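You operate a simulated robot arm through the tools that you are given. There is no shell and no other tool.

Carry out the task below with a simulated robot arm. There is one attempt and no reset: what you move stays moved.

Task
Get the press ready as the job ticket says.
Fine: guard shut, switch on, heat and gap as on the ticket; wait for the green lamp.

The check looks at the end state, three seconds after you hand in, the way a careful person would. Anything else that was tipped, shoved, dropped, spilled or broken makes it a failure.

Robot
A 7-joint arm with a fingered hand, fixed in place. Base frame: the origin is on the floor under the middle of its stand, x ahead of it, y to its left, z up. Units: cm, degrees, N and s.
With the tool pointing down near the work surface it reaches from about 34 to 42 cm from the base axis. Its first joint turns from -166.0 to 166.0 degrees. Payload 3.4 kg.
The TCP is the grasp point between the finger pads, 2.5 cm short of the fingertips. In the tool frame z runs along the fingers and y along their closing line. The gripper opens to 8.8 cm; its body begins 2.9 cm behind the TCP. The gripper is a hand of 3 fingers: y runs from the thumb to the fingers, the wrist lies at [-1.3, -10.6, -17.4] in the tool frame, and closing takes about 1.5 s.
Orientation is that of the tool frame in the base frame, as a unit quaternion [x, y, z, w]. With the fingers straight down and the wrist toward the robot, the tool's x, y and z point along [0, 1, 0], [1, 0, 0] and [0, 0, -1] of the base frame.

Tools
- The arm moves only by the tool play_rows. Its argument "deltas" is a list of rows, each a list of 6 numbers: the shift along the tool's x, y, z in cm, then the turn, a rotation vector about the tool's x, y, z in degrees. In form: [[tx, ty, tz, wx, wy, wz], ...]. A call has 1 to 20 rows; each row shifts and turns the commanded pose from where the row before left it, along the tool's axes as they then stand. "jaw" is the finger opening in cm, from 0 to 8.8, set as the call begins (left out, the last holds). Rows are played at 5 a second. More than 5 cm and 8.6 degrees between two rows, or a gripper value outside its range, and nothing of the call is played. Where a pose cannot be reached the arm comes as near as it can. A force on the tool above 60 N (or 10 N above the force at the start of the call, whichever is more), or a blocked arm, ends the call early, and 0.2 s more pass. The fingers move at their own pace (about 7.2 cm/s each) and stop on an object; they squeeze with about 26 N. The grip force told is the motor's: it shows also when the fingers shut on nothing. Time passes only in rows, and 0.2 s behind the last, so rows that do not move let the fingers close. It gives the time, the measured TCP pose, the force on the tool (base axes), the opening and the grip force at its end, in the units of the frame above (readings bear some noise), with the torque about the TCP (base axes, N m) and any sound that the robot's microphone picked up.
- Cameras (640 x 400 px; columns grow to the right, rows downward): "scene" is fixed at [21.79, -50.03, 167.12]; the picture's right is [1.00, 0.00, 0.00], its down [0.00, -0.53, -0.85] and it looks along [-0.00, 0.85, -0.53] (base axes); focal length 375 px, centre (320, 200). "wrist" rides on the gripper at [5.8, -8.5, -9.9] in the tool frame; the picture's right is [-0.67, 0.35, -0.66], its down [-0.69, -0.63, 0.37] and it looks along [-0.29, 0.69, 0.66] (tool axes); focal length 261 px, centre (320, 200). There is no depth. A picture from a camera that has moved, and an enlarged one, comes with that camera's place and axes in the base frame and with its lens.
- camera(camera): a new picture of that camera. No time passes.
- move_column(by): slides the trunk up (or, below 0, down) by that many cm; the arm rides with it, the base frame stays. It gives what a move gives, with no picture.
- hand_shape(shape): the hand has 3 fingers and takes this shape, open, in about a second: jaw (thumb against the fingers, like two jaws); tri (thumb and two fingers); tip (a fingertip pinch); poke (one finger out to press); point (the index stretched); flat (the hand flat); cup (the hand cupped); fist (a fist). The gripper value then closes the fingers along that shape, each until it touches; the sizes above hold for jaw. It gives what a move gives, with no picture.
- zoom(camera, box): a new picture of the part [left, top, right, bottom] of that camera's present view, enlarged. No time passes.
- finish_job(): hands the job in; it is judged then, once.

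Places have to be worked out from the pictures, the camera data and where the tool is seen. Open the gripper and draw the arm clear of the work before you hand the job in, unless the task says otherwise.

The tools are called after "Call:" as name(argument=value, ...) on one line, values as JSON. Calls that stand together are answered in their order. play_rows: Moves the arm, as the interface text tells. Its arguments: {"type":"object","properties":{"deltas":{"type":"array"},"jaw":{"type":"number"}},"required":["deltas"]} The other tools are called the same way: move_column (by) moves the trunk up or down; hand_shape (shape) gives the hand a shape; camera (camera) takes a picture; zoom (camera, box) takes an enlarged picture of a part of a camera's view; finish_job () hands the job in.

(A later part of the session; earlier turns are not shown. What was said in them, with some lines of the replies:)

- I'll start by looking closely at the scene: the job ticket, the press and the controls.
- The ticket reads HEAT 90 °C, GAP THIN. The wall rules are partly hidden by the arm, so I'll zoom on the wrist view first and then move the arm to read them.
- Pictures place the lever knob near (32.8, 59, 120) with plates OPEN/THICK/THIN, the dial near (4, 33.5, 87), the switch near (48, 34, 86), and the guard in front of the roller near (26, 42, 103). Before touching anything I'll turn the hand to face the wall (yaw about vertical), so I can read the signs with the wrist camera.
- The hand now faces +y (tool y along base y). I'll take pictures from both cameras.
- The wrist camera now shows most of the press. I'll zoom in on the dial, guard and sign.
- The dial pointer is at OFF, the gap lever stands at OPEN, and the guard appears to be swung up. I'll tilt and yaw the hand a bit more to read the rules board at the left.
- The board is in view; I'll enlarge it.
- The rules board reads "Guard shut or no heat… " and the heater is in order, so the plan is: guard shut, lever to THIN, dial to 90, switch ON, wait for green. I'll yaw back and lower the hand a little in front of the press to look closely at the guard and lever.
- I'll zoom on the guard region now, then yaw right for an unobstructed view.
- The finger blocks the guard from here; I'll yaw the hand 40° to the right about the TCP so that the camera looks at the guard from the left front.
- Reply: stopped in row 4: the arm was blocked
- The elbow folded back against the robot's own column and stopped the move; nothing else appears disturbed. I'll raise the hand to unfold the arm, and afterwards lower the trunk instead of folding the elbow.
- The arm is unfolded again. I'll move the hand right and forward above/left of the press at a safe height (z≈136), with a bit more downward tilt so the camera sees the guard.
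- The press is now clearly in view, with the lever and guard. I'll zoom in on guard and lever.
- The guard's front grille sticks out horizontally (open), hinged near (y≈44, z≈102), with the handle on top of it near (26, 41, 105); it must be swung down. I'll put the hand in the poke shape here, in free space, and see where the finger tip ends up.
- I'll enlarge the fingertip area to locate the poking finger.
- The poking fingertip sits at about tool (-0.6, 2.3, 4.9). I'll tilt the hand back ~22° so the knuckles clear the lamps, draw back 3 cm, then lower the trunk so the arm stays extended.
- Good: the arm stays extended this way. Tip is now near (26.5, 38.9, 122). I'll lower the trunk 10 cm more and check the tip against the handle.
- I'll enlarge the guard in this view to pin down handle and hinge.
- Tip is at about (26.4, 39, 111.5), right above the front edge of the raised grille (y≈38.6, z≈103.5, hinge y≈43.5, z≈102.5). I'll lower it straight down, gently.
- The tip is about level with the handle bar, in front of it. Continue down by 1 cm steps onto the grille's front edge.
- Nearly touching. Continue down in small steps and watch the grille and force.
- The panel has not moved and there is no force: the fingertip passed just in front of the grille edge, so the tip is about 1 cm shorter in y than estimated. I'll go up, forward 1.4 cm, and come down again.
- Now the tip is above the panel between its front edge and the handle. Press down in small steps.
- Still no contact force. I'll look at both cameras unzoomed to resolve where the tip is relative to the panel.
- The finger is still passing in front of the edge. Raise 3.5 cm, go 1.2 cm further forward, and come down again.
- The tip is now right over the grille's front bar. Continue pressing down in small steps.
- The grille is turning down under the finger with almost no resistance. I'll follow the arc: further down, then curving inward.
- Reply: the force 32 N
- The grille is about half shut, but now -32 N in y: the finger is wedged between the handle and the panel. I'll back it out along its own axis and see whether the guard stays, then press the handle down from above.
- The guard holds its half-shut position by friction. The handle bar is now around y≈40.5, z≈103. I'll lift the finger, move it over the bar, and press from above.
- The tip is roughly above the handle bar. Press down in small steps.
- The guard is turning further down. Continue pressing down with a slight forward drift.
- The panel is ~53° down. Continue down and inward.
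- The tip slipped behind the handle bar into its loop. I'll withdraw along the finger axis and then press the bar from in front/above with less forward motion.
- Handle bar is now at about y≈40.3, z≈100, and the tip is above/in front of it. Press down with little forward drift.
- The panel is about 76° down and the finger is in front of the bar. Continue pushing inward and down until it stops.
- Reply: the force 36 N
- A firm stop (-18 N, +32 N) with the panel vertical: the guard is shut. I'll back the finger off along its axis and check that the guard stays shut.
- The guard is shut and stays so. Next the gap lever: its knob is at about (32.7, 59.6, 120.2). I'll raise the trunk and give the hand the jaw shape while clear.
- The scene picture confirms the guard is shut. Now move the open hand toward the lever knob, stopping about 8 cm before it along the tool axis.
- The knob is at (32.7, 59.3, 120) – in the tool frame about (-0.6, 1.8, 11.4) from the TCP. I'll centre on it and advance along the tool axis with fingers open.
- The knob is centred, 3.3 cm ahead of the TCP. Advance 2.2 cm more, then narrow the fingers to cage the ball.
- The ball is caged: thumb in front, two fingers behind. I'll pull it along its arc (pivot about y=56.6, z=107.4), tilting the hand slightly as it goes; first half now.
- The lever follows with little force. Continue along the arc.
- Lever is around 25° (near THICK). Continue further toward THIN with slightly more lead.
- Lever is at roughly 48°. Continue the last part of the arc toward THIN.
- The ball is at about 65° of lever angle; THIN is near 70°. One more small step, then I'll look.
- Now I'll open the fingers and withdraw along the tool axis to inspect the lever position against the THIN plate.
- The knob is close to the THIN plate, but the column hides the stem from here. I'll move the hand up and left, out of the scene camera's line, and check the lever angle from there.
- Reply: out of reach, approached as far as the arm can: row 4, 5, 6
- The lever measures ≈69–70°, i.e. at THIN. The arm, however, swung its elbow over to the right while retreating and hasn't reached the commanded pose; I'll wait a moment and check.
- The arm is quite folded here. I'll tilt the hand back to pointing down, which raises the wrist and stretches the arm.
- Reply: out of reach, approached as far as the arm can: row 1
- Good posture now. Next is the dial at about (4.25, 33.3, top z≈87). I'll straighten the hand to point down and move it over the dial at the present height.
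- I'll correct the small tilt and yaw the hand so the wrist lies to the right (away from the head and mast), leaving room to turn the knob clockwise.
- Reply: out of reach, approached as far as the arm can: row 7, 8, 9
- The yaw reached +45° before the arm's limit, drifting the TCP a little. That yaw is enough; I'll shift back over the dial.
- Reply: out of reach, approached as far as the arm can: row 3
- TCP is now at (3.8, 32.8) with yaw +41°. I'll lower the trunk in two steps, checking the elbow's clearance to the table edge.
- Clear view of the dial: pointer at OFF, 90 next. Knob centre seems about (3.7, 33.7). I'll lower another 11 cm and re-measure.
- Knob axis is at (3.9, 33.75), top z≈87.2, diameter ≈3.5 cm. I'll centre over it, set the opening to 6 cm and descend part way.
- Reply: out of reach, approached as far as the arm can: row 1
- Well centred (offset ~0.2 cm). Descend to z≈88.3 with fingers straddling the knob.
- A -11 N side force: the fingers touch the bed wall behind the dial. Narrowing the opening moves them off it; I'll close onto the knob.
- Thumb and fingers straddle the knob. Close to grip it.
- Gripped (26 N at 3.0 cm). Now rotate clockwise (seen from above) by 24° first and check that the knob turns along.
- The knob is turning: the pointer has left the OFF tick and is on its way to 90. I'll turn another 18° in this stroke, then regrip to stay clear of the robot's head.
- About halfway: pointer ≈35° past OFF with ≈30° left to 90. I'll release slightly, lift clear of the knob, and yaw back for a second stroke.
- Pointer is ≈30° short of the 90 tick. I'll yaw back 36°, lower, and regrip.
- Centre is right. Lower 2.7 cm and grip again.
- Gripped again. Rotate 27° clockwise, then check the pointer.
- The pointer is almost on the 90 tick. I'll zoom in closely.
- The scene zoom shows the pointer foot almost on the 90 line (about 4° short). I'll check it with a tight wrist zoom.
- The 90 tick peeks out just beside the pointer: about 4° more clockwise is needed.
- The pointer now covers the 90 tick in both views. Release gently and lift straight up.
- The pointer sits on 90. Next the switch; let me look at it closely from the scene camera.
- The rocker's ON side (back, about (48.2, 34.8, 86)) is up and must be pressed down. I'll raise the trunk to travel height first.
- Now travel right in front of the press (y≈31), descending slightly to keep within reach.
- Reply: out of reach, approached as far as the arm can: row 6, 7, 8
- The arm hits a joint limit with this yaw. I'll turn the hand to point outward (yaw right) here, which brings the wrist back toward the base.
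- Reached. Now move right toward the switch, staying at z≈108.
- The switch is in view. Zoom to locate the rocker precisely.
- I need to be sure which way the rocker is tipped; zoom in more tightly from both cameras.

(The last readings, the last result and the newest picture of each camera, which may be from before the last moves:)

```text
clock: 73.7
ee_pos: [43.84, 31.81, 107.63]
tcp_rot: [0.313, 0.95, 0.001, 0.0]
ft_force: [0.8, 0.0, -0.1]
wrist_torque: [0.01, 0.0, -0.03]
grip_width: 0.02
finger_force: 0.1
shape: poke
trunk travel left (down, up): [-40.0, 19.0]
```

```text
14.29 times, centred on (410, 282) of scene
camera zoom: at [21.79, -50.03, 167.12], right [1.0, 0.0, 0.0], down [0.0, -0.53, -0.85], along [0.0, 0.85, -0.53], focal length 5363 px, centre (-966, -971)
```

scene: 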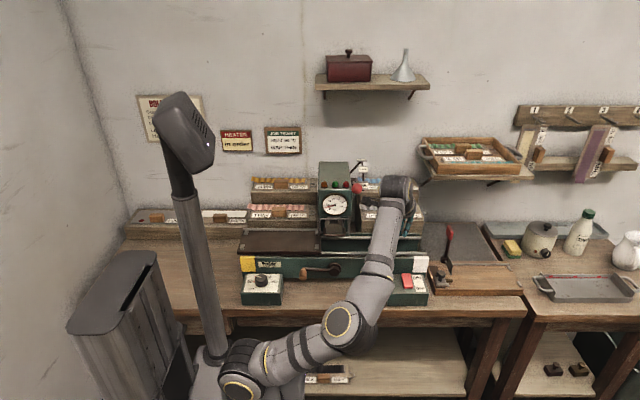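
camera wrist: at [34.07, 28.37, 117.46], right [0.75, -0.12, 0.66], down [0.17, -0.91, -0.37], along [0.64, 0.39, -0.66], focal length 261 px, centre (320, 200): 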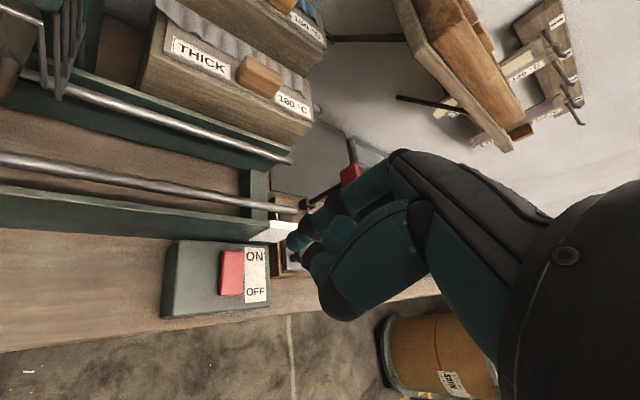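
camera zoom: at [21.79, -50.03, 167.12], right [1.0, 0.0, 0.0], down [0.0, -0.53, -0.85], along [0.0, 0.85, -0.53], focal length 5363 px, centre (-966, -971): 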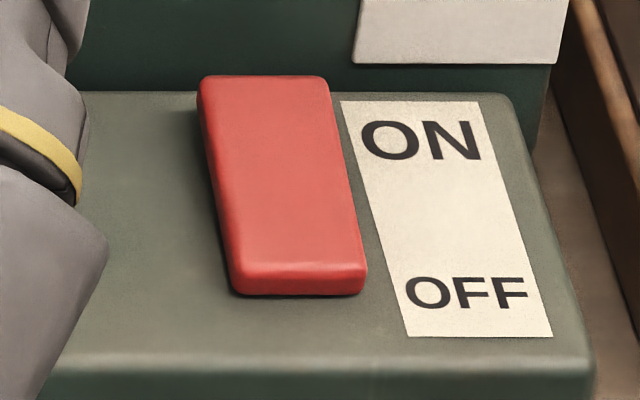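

The rocker's back (ON) end is raised, so it is OFF; I'll press at about (48.5, 35.6, 86). First tilt the hand 30° so the knuckles stay clear of the bed wall, and shift above the switch.

Call:
play_rows(deltas=[[0, 0, 0, -7.5, 0, 0], [0, 0, 0, -7.5, 0, 0], [0, 0, 0, -7.5, 0, 0], [0, 0, 0, -7.5, 0, 0], [-1.69, 3.12, 1.8, 0, 0, 0]])

Call:
camera(camera="scene")

Call:
camera(camera="wrist")

```text
clock: 74.9
ee_pos: [47.37, 33.37, 107.91]
tcp_rot: [0.304, 0.916, 0.248, 0.081]
ft_force: [-0.4, 0.1, 0.1]
wrist_torque: [0.02, 0.0, -0.03]
grip_width: 0.01
finger_force: 0.1
shape: poke
trunk travel left (down, up): [-40.0, 19.0]
```

```text
taken
```

scene: 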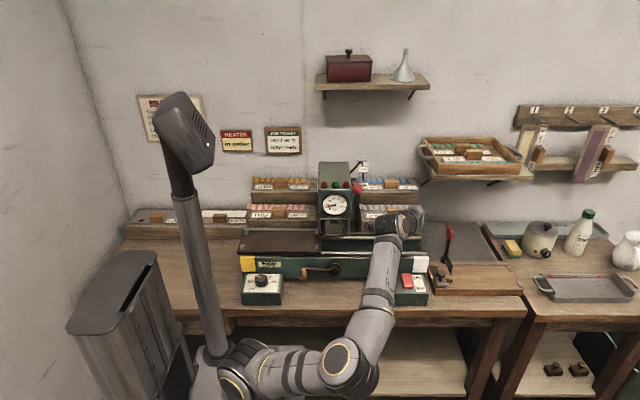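

```text
taken
camera wrist: at [35.28, 27.06, 112.05], right [0.52, -0.42, 0.74], down [0.33, -0.7, -0.63], along [0.78, 0.58, -0.22], focal length 261 px, centre (320, 200)
```

wrist: 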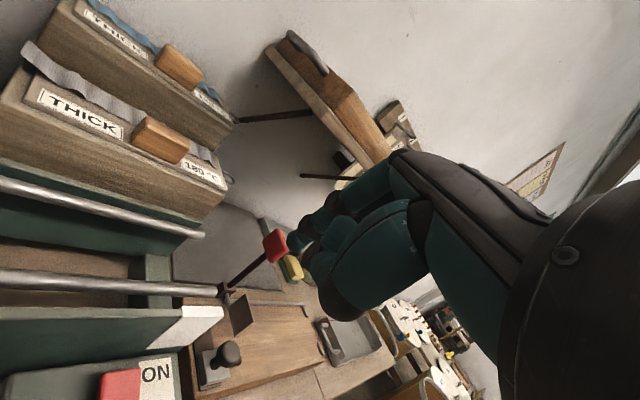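

Posture is fine. Lower the trunk 14 cm to bring the fingertip just above the switch, then check alignment.

Call:
move_column(by=-14)

Call:
camera(camera="wrist")

Call:
zoom(camera="scene", box=[370, 220, 450, 310])

Call:
camera(camera="scene")

```text
clock: 76.6
ee_pos: [47.36, 33.58, 93.73]
tcp_rot: [0.304, 0.917, 0.246, 0.081]
ft_force: [-0.5, 0.5, 0.3]
wrist_torque: [0.03, -0.03, -0.01]
grip_width: 0.03
finger_force: 0.0
shape: poke
trunk travel left (down, up): [-26.0, 33.0]
```

```text
taken
camera wrist: at [35.27, 27.07, 98.04], right [0.52, -0.42, 0.74], down [0.33, -0.7, -0.63], along [0.78, 0.58, -0.22], focal length 261 px, centre (320, 200)
```

wrist: 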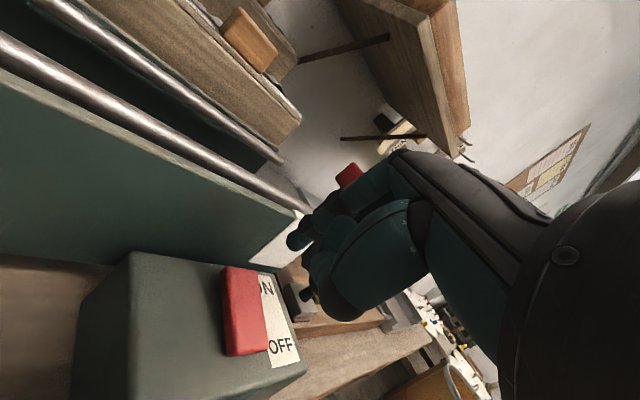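

```text
4.44 times, centred on (410, 265) of scene
camera zoom: at [21.79, -50.03, 167.12], right [1.0, 0.0, 0.0], down [0.0, -0.53, -0.85], along [0.0, 0.85, -0.53], focal length 1668 px, centre (-80, -89)
```

zoom: 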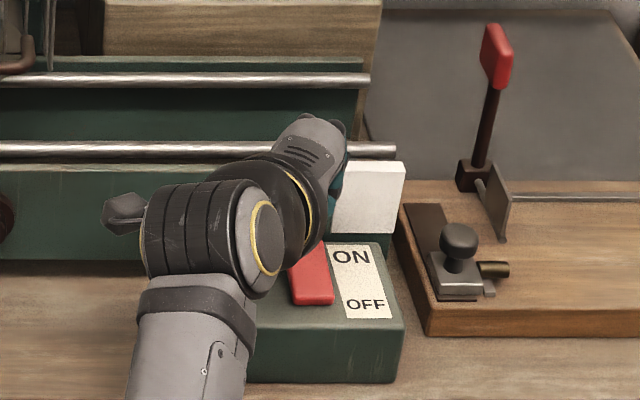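

```text
taken
```

scene: 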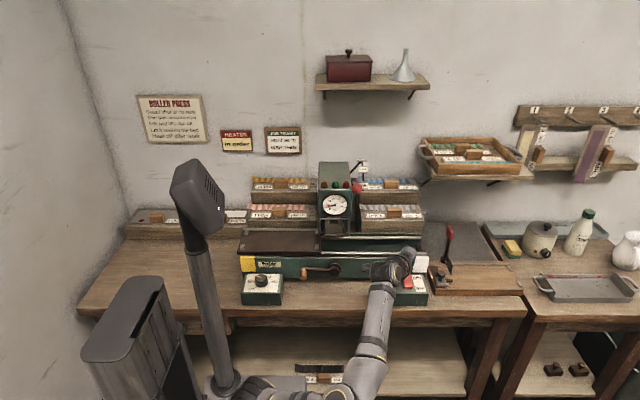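

The tip is above the ON end (about (48.5, 35.5), 5 cm up). Lower straight down 3 cm, then in small steps.

Call:
play_rows(deltas=[[0, -0.75, 1.3, 0, 0, 0], [0, -0.75, 1.3, 0, 0, 0]])

Call:
zoom(camera="wrist", box=[190, 170, 350, 310])

```text
clock: 77.2
ee_pos: [47.33, 33.64, 90.71]
tcp_rot: [0.304, 0.917, 0.246, 0.081]
ft_force: [0.0, -0.2, 0.0]
wrist_torque: [0.01, 0.0, -0.01]
grip_width: 0.0
finger_force: 0.1
shape: poke
trunk travel left (down, up): [-26.0, 33.0]
```

```text
2.86 times, centred on (270, 240) of wrist
camera zoom: at [35.28, 27.12, 95.01], right [0.52, -0.42, 0.74], down [0.33, -0.7, -0.63], along [0.78, 0.58, -0.22], focal length 745 px, centre (463, 86)
```

zoom: 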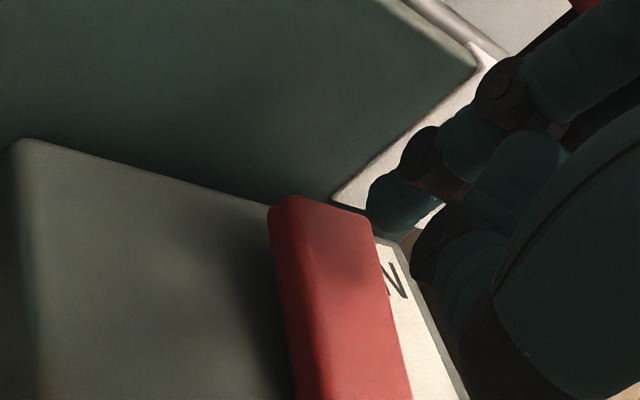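

Aligned. Continue down in small steps until it clicks.

Call:
play_rows(deltas=[[0, -0.4, 0.69, 0, 0, 0], [0, -0.25, 0.433, 0, 0, 0], [0, -0.25, 0.433, 0, 0, 0]])

Call:
zoom(camera="wrist", box=[190, 170, 350, 310])

```text
clock: 78.0
ee_pos: [47.18, 33.51, 89.28]
tcp_rot: [0.303, 0.916, 0.251, 0.082]
ft_force: [-0.9, 2.3, 18.6]
wrist_torque: [0.15, -0.35, 0.07]
grip_width: 0.01
finger_force: 0.0
shape: poke
trunk travel left (down, up): [-26.0, 33.0]
```

```text
2.86 times, centred on (270, 240) of wrist
camera zoom: at [35.14, 27.04, 93.45], right [0.52, -0.43, 0.74], down [0.34, -0.69, -0.64], along [0.78, 0.58, -0.22], focal length 745 px, centre (463, 86)
```

zoom: 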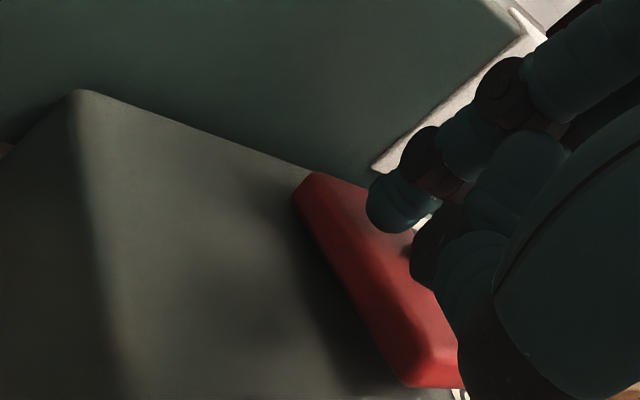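

18.6 N: the rocker is being pressed. A bit more to be sure, then back off and check.

Call:
play_rows(deltas=[[0, -0.15, 0.26, 0, 0, 0], [0, -0.15, 0.26, 0, 0, 0]])

Call:
play_rows(deltas=[[0, 0.25, -0.433, 0, 0, 0], [0, 0.75, -1.3, 0, 0, 0], [0, 1.5, -2.6, 0, 0, 0]])

Call:
camera(camera="wrist")

Call:
zoom(camera="scene", box=[310, 165, 430, 300])

```text
clock: 78.6
ee_pos: [47.03, 33.32, 89.01]
tcp_rot: [0.302, 0.915, 0.253, 0.083]
ft_force: [1.5, -6.3, 47.6]
wrist_torque: [0.27, -0.89, -0.07]
grip_width: 0.0
finger_force: 0.0
shape: poke
trunk travel left (down, up): [-26.0, 33.0]
```

```text
clock: 79.4
ee_pos: [47.05, 33.43, 93.26]
tcp_rot: [0.304, 0.917, 0.245, 0.079]
ft_force: [-0.6, 1.0, 0.0]
wrist_torque: [0.03, 0.01, 0.03]
grip_width: 0.0
finger_force: 0.1
shape: poke
trunk travel left (down, up): [-26.0, 33.0]
```

```text
taken
camera wrist: at [35.14, 27.09, 97.63], right [0.52, -0.42, 0.74], down [0.33, -0.7, -0.63], along [0.78, 0.58, -0.23], focal length 261 px, centre (320, 200)
```

wrist: 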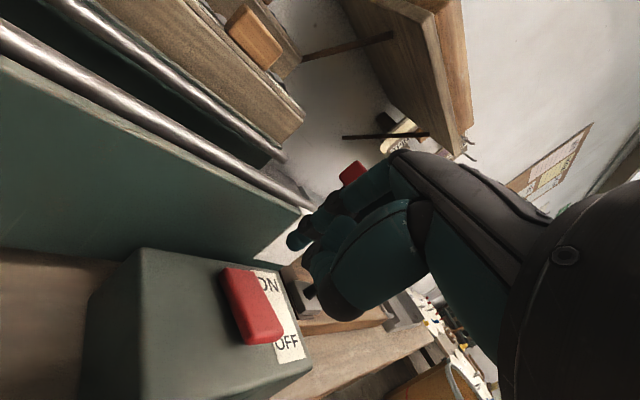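

```text
2.96 times, centred on (370, 232) of scene
camera zoom: at [21.79, -50.03, 167.12], right [1.0, 0.0, 0.0], down [0.0, -0.53, -0.85], along [0.0, 0.85, -0.53], focal length 1112 px, centre (172, 104)
```

zoom: 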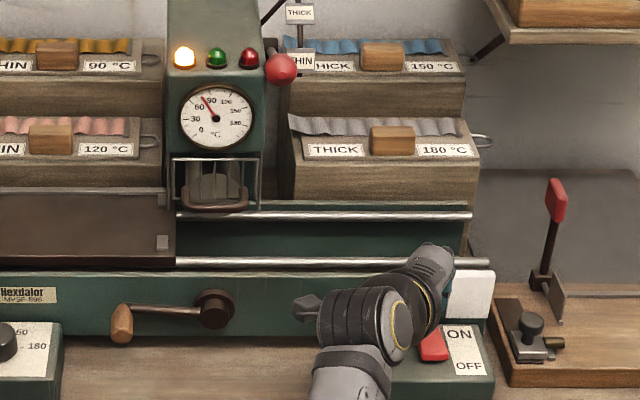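

The rocker is ON: the amber lamp glows and the gauge is rising. I'll raise the hand clear and wait for the green lamp.

Call:
move_column(by=14)

Call:
play_rows(deltas=[[0, 0, 0, 0, 0, 0], [0, 0, 0, 0, 0, 0], [0, 0, 0, 0, 0, 0], [0, 0, 0, 0, 0, 0], [0, 0, 0, 0, 0, 0], [0, 0, 0, 0, 0, 0], [0, 0, 0, 0, 0, 0], [0, 0, 0, 0, 0, 0], [0, 0, 0, 0, 0, 0], [0, 0, 0, 0, 0, 0]])

Call:
camera(camera="scene")

Call:
zoom(camera="scene", box=[305, 160, 375, 245])

```text
clock: 81.0
ee_pos: [47.34, 33.48, 107.39]
tcp_rot: [0.304, 0.917, 0.246, 0.081]
ft_force: [1.2, -0.9, -0.8]
wrist_torque: [0.01, 0.0, -0.01]
grip_width: 0.0
finger_force: 0.1
shape: poke
trunk travel left (down, up): [-40.0, 19.0]
```

```text
clock: 83.2
ee_pos: [47.12, 33.49, 107.34]
tcp_rot: [0.303, 0.917, 0.247, 0.081]
ft_force: [-0.9, 0.3, -0.3]
wrist_torque: [-0.01, 0.0, 0.01]
grip_width: 0.01
finger_force: 0.0
shape: poke
trunk travel left (down, up): [-40.0, 19.0]
```

```text
taken
```

scene: 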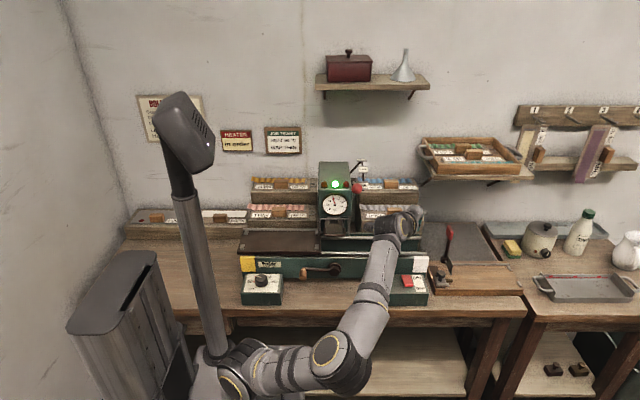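

```text
4.71 times, centred on (340, 202) of scene
camera zoom: at [21.79, -50.03, 167.12], right [1.0, 0.0, 0.0], down [0.0, -0.53, -0.85], along [0.0, 0.85, -0.53], focal length 1767 px, centre (226, 188)
```

zoom: 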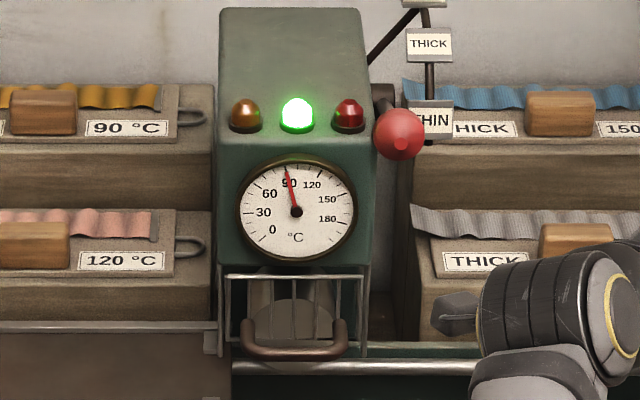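

The green lamp is lit and the gauge reads about 90. Before handing in I'll double-check the lever, dial, guard and switch in close-ups.

Call:
zoom(camera="scene", box=[345, 155, 380, 200])

Call:
zoom(camera="scene", box=[238, 262, 288, 302])

Call:
zoom(camera="scene", box=[318, 190, 352, 240])

Call:
zoom(camera="scene", box=[380, 265, 435, 310])

```text
8.89 times, centred on (362, 178) of scene
camera zoom: at [21.79, -50.03, 167.12], right [1.0, 0.0, 0.0], down [0.0, -0.53, -0.85], along [0.0, 0.85, -0.53], focal length 3337 px, centre (-58, 400)
```

zoom: 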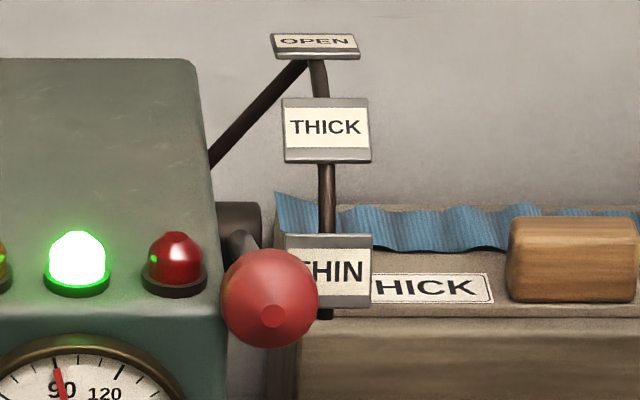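

```text
10.00 times, centred on (263, 282) of scene
camera zoom: at [21.79, -50.03, 167.12], right [1.0, 0.0, 0.0], down [0.0, -0.53, -0.85], along [0.0, 0.85, -0.53], focal length 3754 px, centre (890, -620)
```

zoom: 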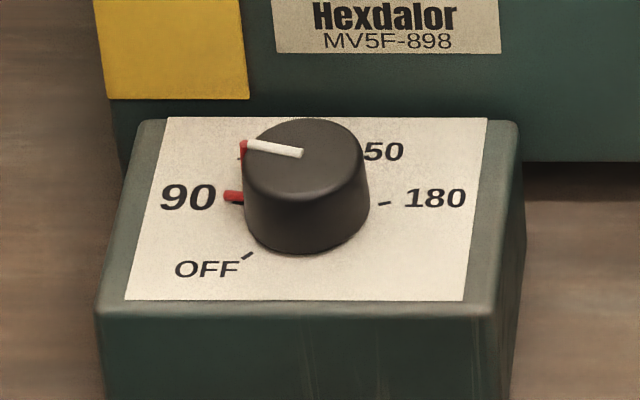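

```text
8.00 times, centred on (335, 215) of scene
camera zoom: at [21.79, -50.03, 167.12], right [1.0, 0.0, 0.0], down [0.0, -0.53, -0.85], along [0.0, 0.85, -0.53], focal length 3003 px, centre (200, 80)
```

zoom: 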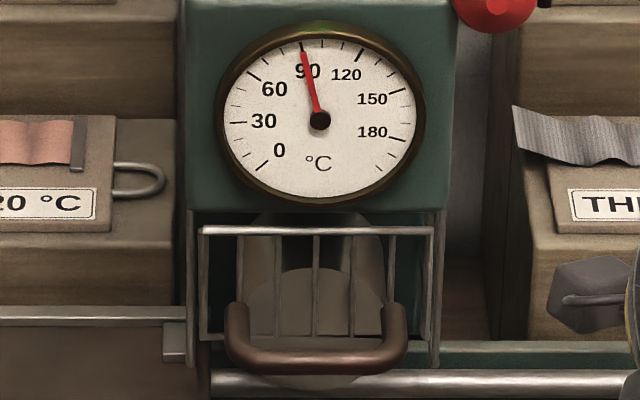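

```text
8.89 times, centred on (408, 288) of scene
camera zoom: at [21.79, -50.03, 167.12], right [1.0, 0.0, 0.0], down [0.0, -0.53, -0.85], along [0.0, 0.85, -0.53], focal length 3337 px, centre (-458, -578)
```

zoom: 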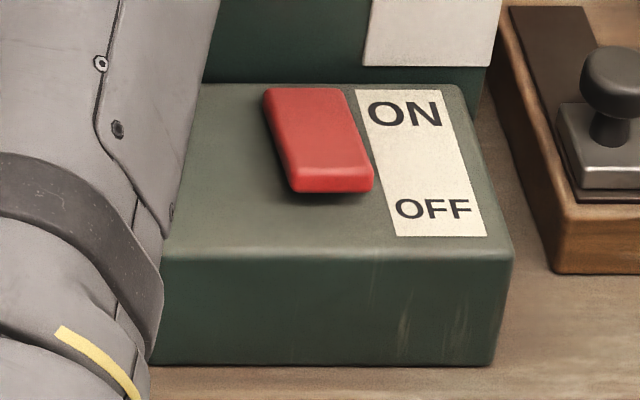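

Everything checks: gauge at 90, green lamp on, guard shut, rocker ON, dial on 90, and the lever in line with the THIN plate. Now I'll retract the hand, raise it, and open it clear of the work.

Call:
play_rows(deltas=[[-0.4, -0.4, -3.7, 0, 0, 0], [-0.4, -0.4, -3.7, 0, 0, 0], [-0.4, -0.4, -3.7, 0, 0, 0], [-0.4, -0.4, -3.7, 0, 0, 0]])

Call:
hand_shape(shape="jaw")

Call:
camera(camera="scene")

Call:
camera(camera="wrist")

```text
clock: 84.2
ee_pos: [43.27, 25.23, 119.59]
tcp_rot: [0.305, 0.916, 0.247, 0.08]
ft_force: [-0.4, -0.1, 0.4]
wrist_torque: [-0.01, 0.02, 0.01]
grip_width: 0.0
finger_force: 0.1
shape: poke
trunk travel left (down, up): [-40.0, 19.0]
```

```text
clock: 85.1
ee_pos: [43.26, 25.35, 119.42]
tcp_rot: [0.305, 0.916, 0.247, 0.082]
ft_force: [0.2, -0.4, -0.3]
wrist_torque: [0.01, 0.01, 0.0]
grip_width: 8.79
finger_force: 0.0
shape: jaw
trunk travel left (down, up): [-40.0, 19.0]
```

```text
taken
```

scene: 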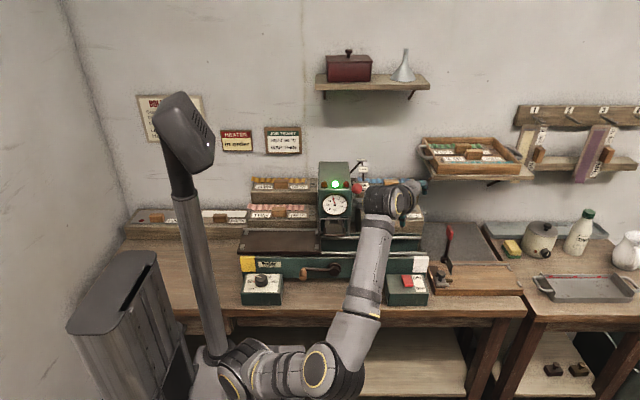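

```text
taken
camera wrist: at [31.26, 18.91, 123.77], right [0.52, -0.42, 0.74], down [0.33, -0.7, -0.63], along [0.78, 0.58, -0.22], focal length 261 px, centre (320, 200)
```

wrist: 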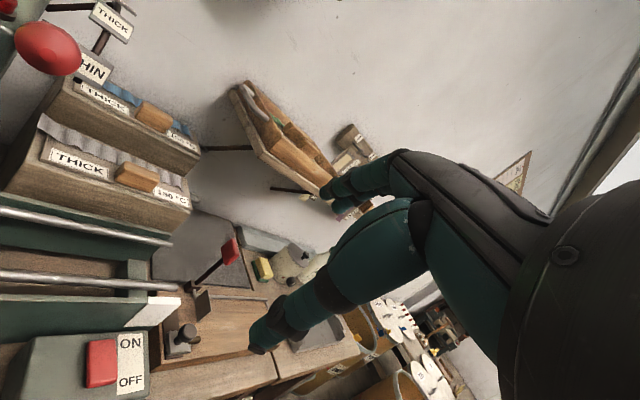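

The hand is clear. The wrist camera also shows the lever next to the THIN plate; one last zoom there.

Call:
zoom(camera="wrist", box=[0, 0, 140, 110])

Call:
zoom(camera="scene", box=[305, 155, 385, 245])

```text
3.64 times, centred on (70, 55) of wrist
camera zoom: at [31.26, 18.91, 123.77], right [0.52, -0.42, 0.74], down [0.33, -0.7, -0.63], along [0.78, 0.58, -0.22], focal length 948 px, centre (1229, 727)
```

zoom: 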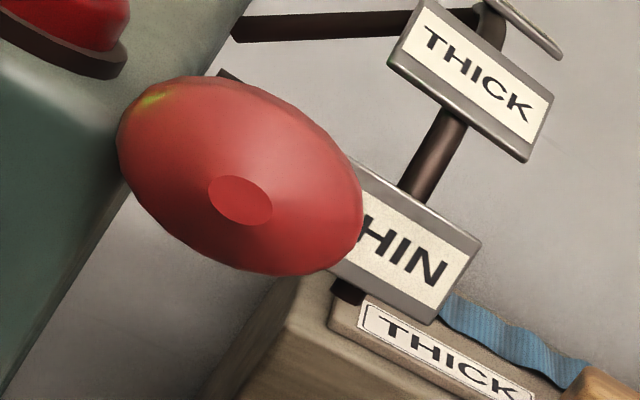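

```text
4.44 times, centred on (345, 200) of scene
camera zoom: at [21.79, -50.03, 167.12], right [1.0, 0.0, 0.0], down [0.0, -0.53, -0.85], along [0.0, 0.85, -0.53], focal length 1668 px, centre (209, 200)
```

zoom: 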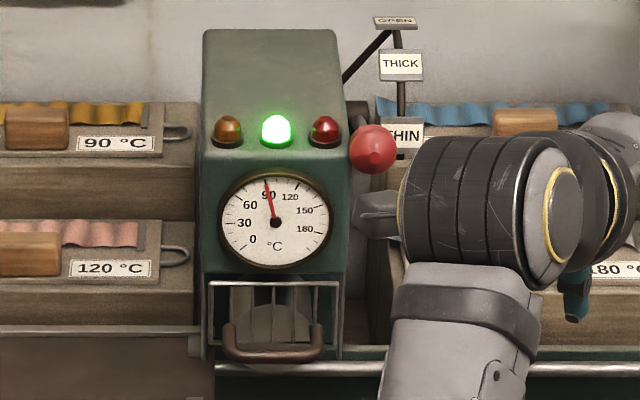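

All settings hold and the hand is open. I'll raise the trunk a bit more so the arm is well clear, and take a final look.

Call:
move_column(by=14)

Call:
camera(camera="scene")

Call:
zoom(camera="scene", box=[230, 150, 440, 310])

```text
clock: 86.8
ee_pos: [43.3, 25.4, 133.53]
tcp_rot: [0.304, 0.917, 0.247, 0.081]
ft_force: [-0.2, -0.3, -0.2]
wrist_torque: [-0.01, 0.01, -0.04]
grip_width: 8.8
finger_force: 0.1
shape: jaw
trunk travel left (down, up): [-54.0, 5.0]
```

```text
taken
```

scene: 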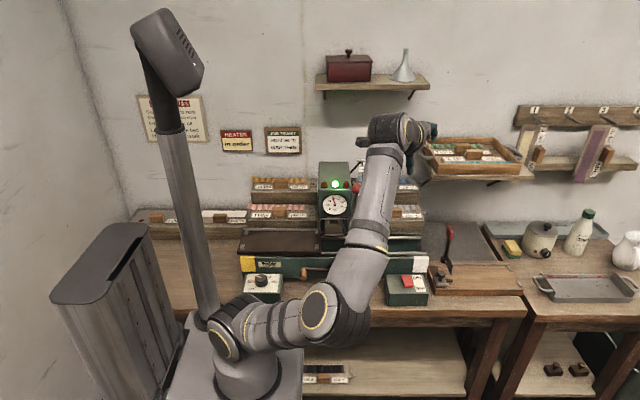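

```text
2.50 times, centred on (335, 230) of scene
camera zoom: at [21.79, -50.03, 167.12], right [1.0, 0.0, 0.0], down [0.0, -0.53, -0.85], along [0.0, 0.85, -0.53], focal length 938 px, centre (282, 125)
```

zoom: 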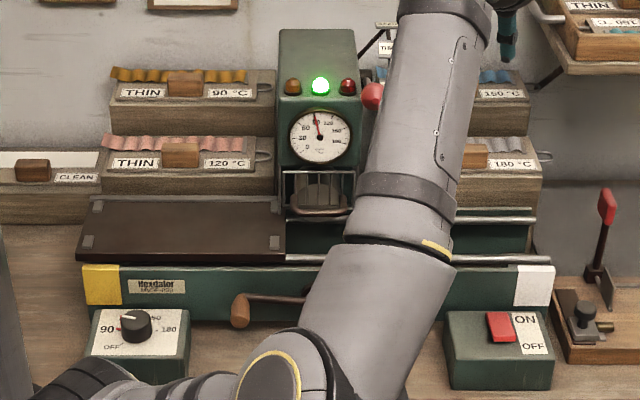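

The final pictures show the green lamp lit and the gauge at 90 °C. The guard is shut, the switch is ON, the dial is on 90 and the lever is at THIN. Nothing else looks disturbed and the hand is open and clear, so I hand the job in.

Call:
finish_job()

```text
The job is handed in.
```

The press is set up as the ticket says (90 °C, THIN) and I have handed the job in. I have not been told the result of the check.

- **Guard:** shut. I pressed it down until it hit its stop, and it stayed shut.
- **Switch:** ON.
- **Heat dial:** pointer on the 90 mark, to within about 2°. The gauge reads about 90 °C.
- **Gap lever:** at THIN. I judged this by lining it up with the THIN plate in the pictures; my angle estimates varied by several degrees, so it is the least certain of the settings.
- **Green lamp:** lit before I handed in.

Two contacts along the way:

- The elbow bumped the robot's own column once early on and stopped.
- The fingers brushed the bed wall behind the dial with about 11 N while turning it.

I saw nothing else moved or tipped in the final pictures. The hand is open and raised clear of the press.
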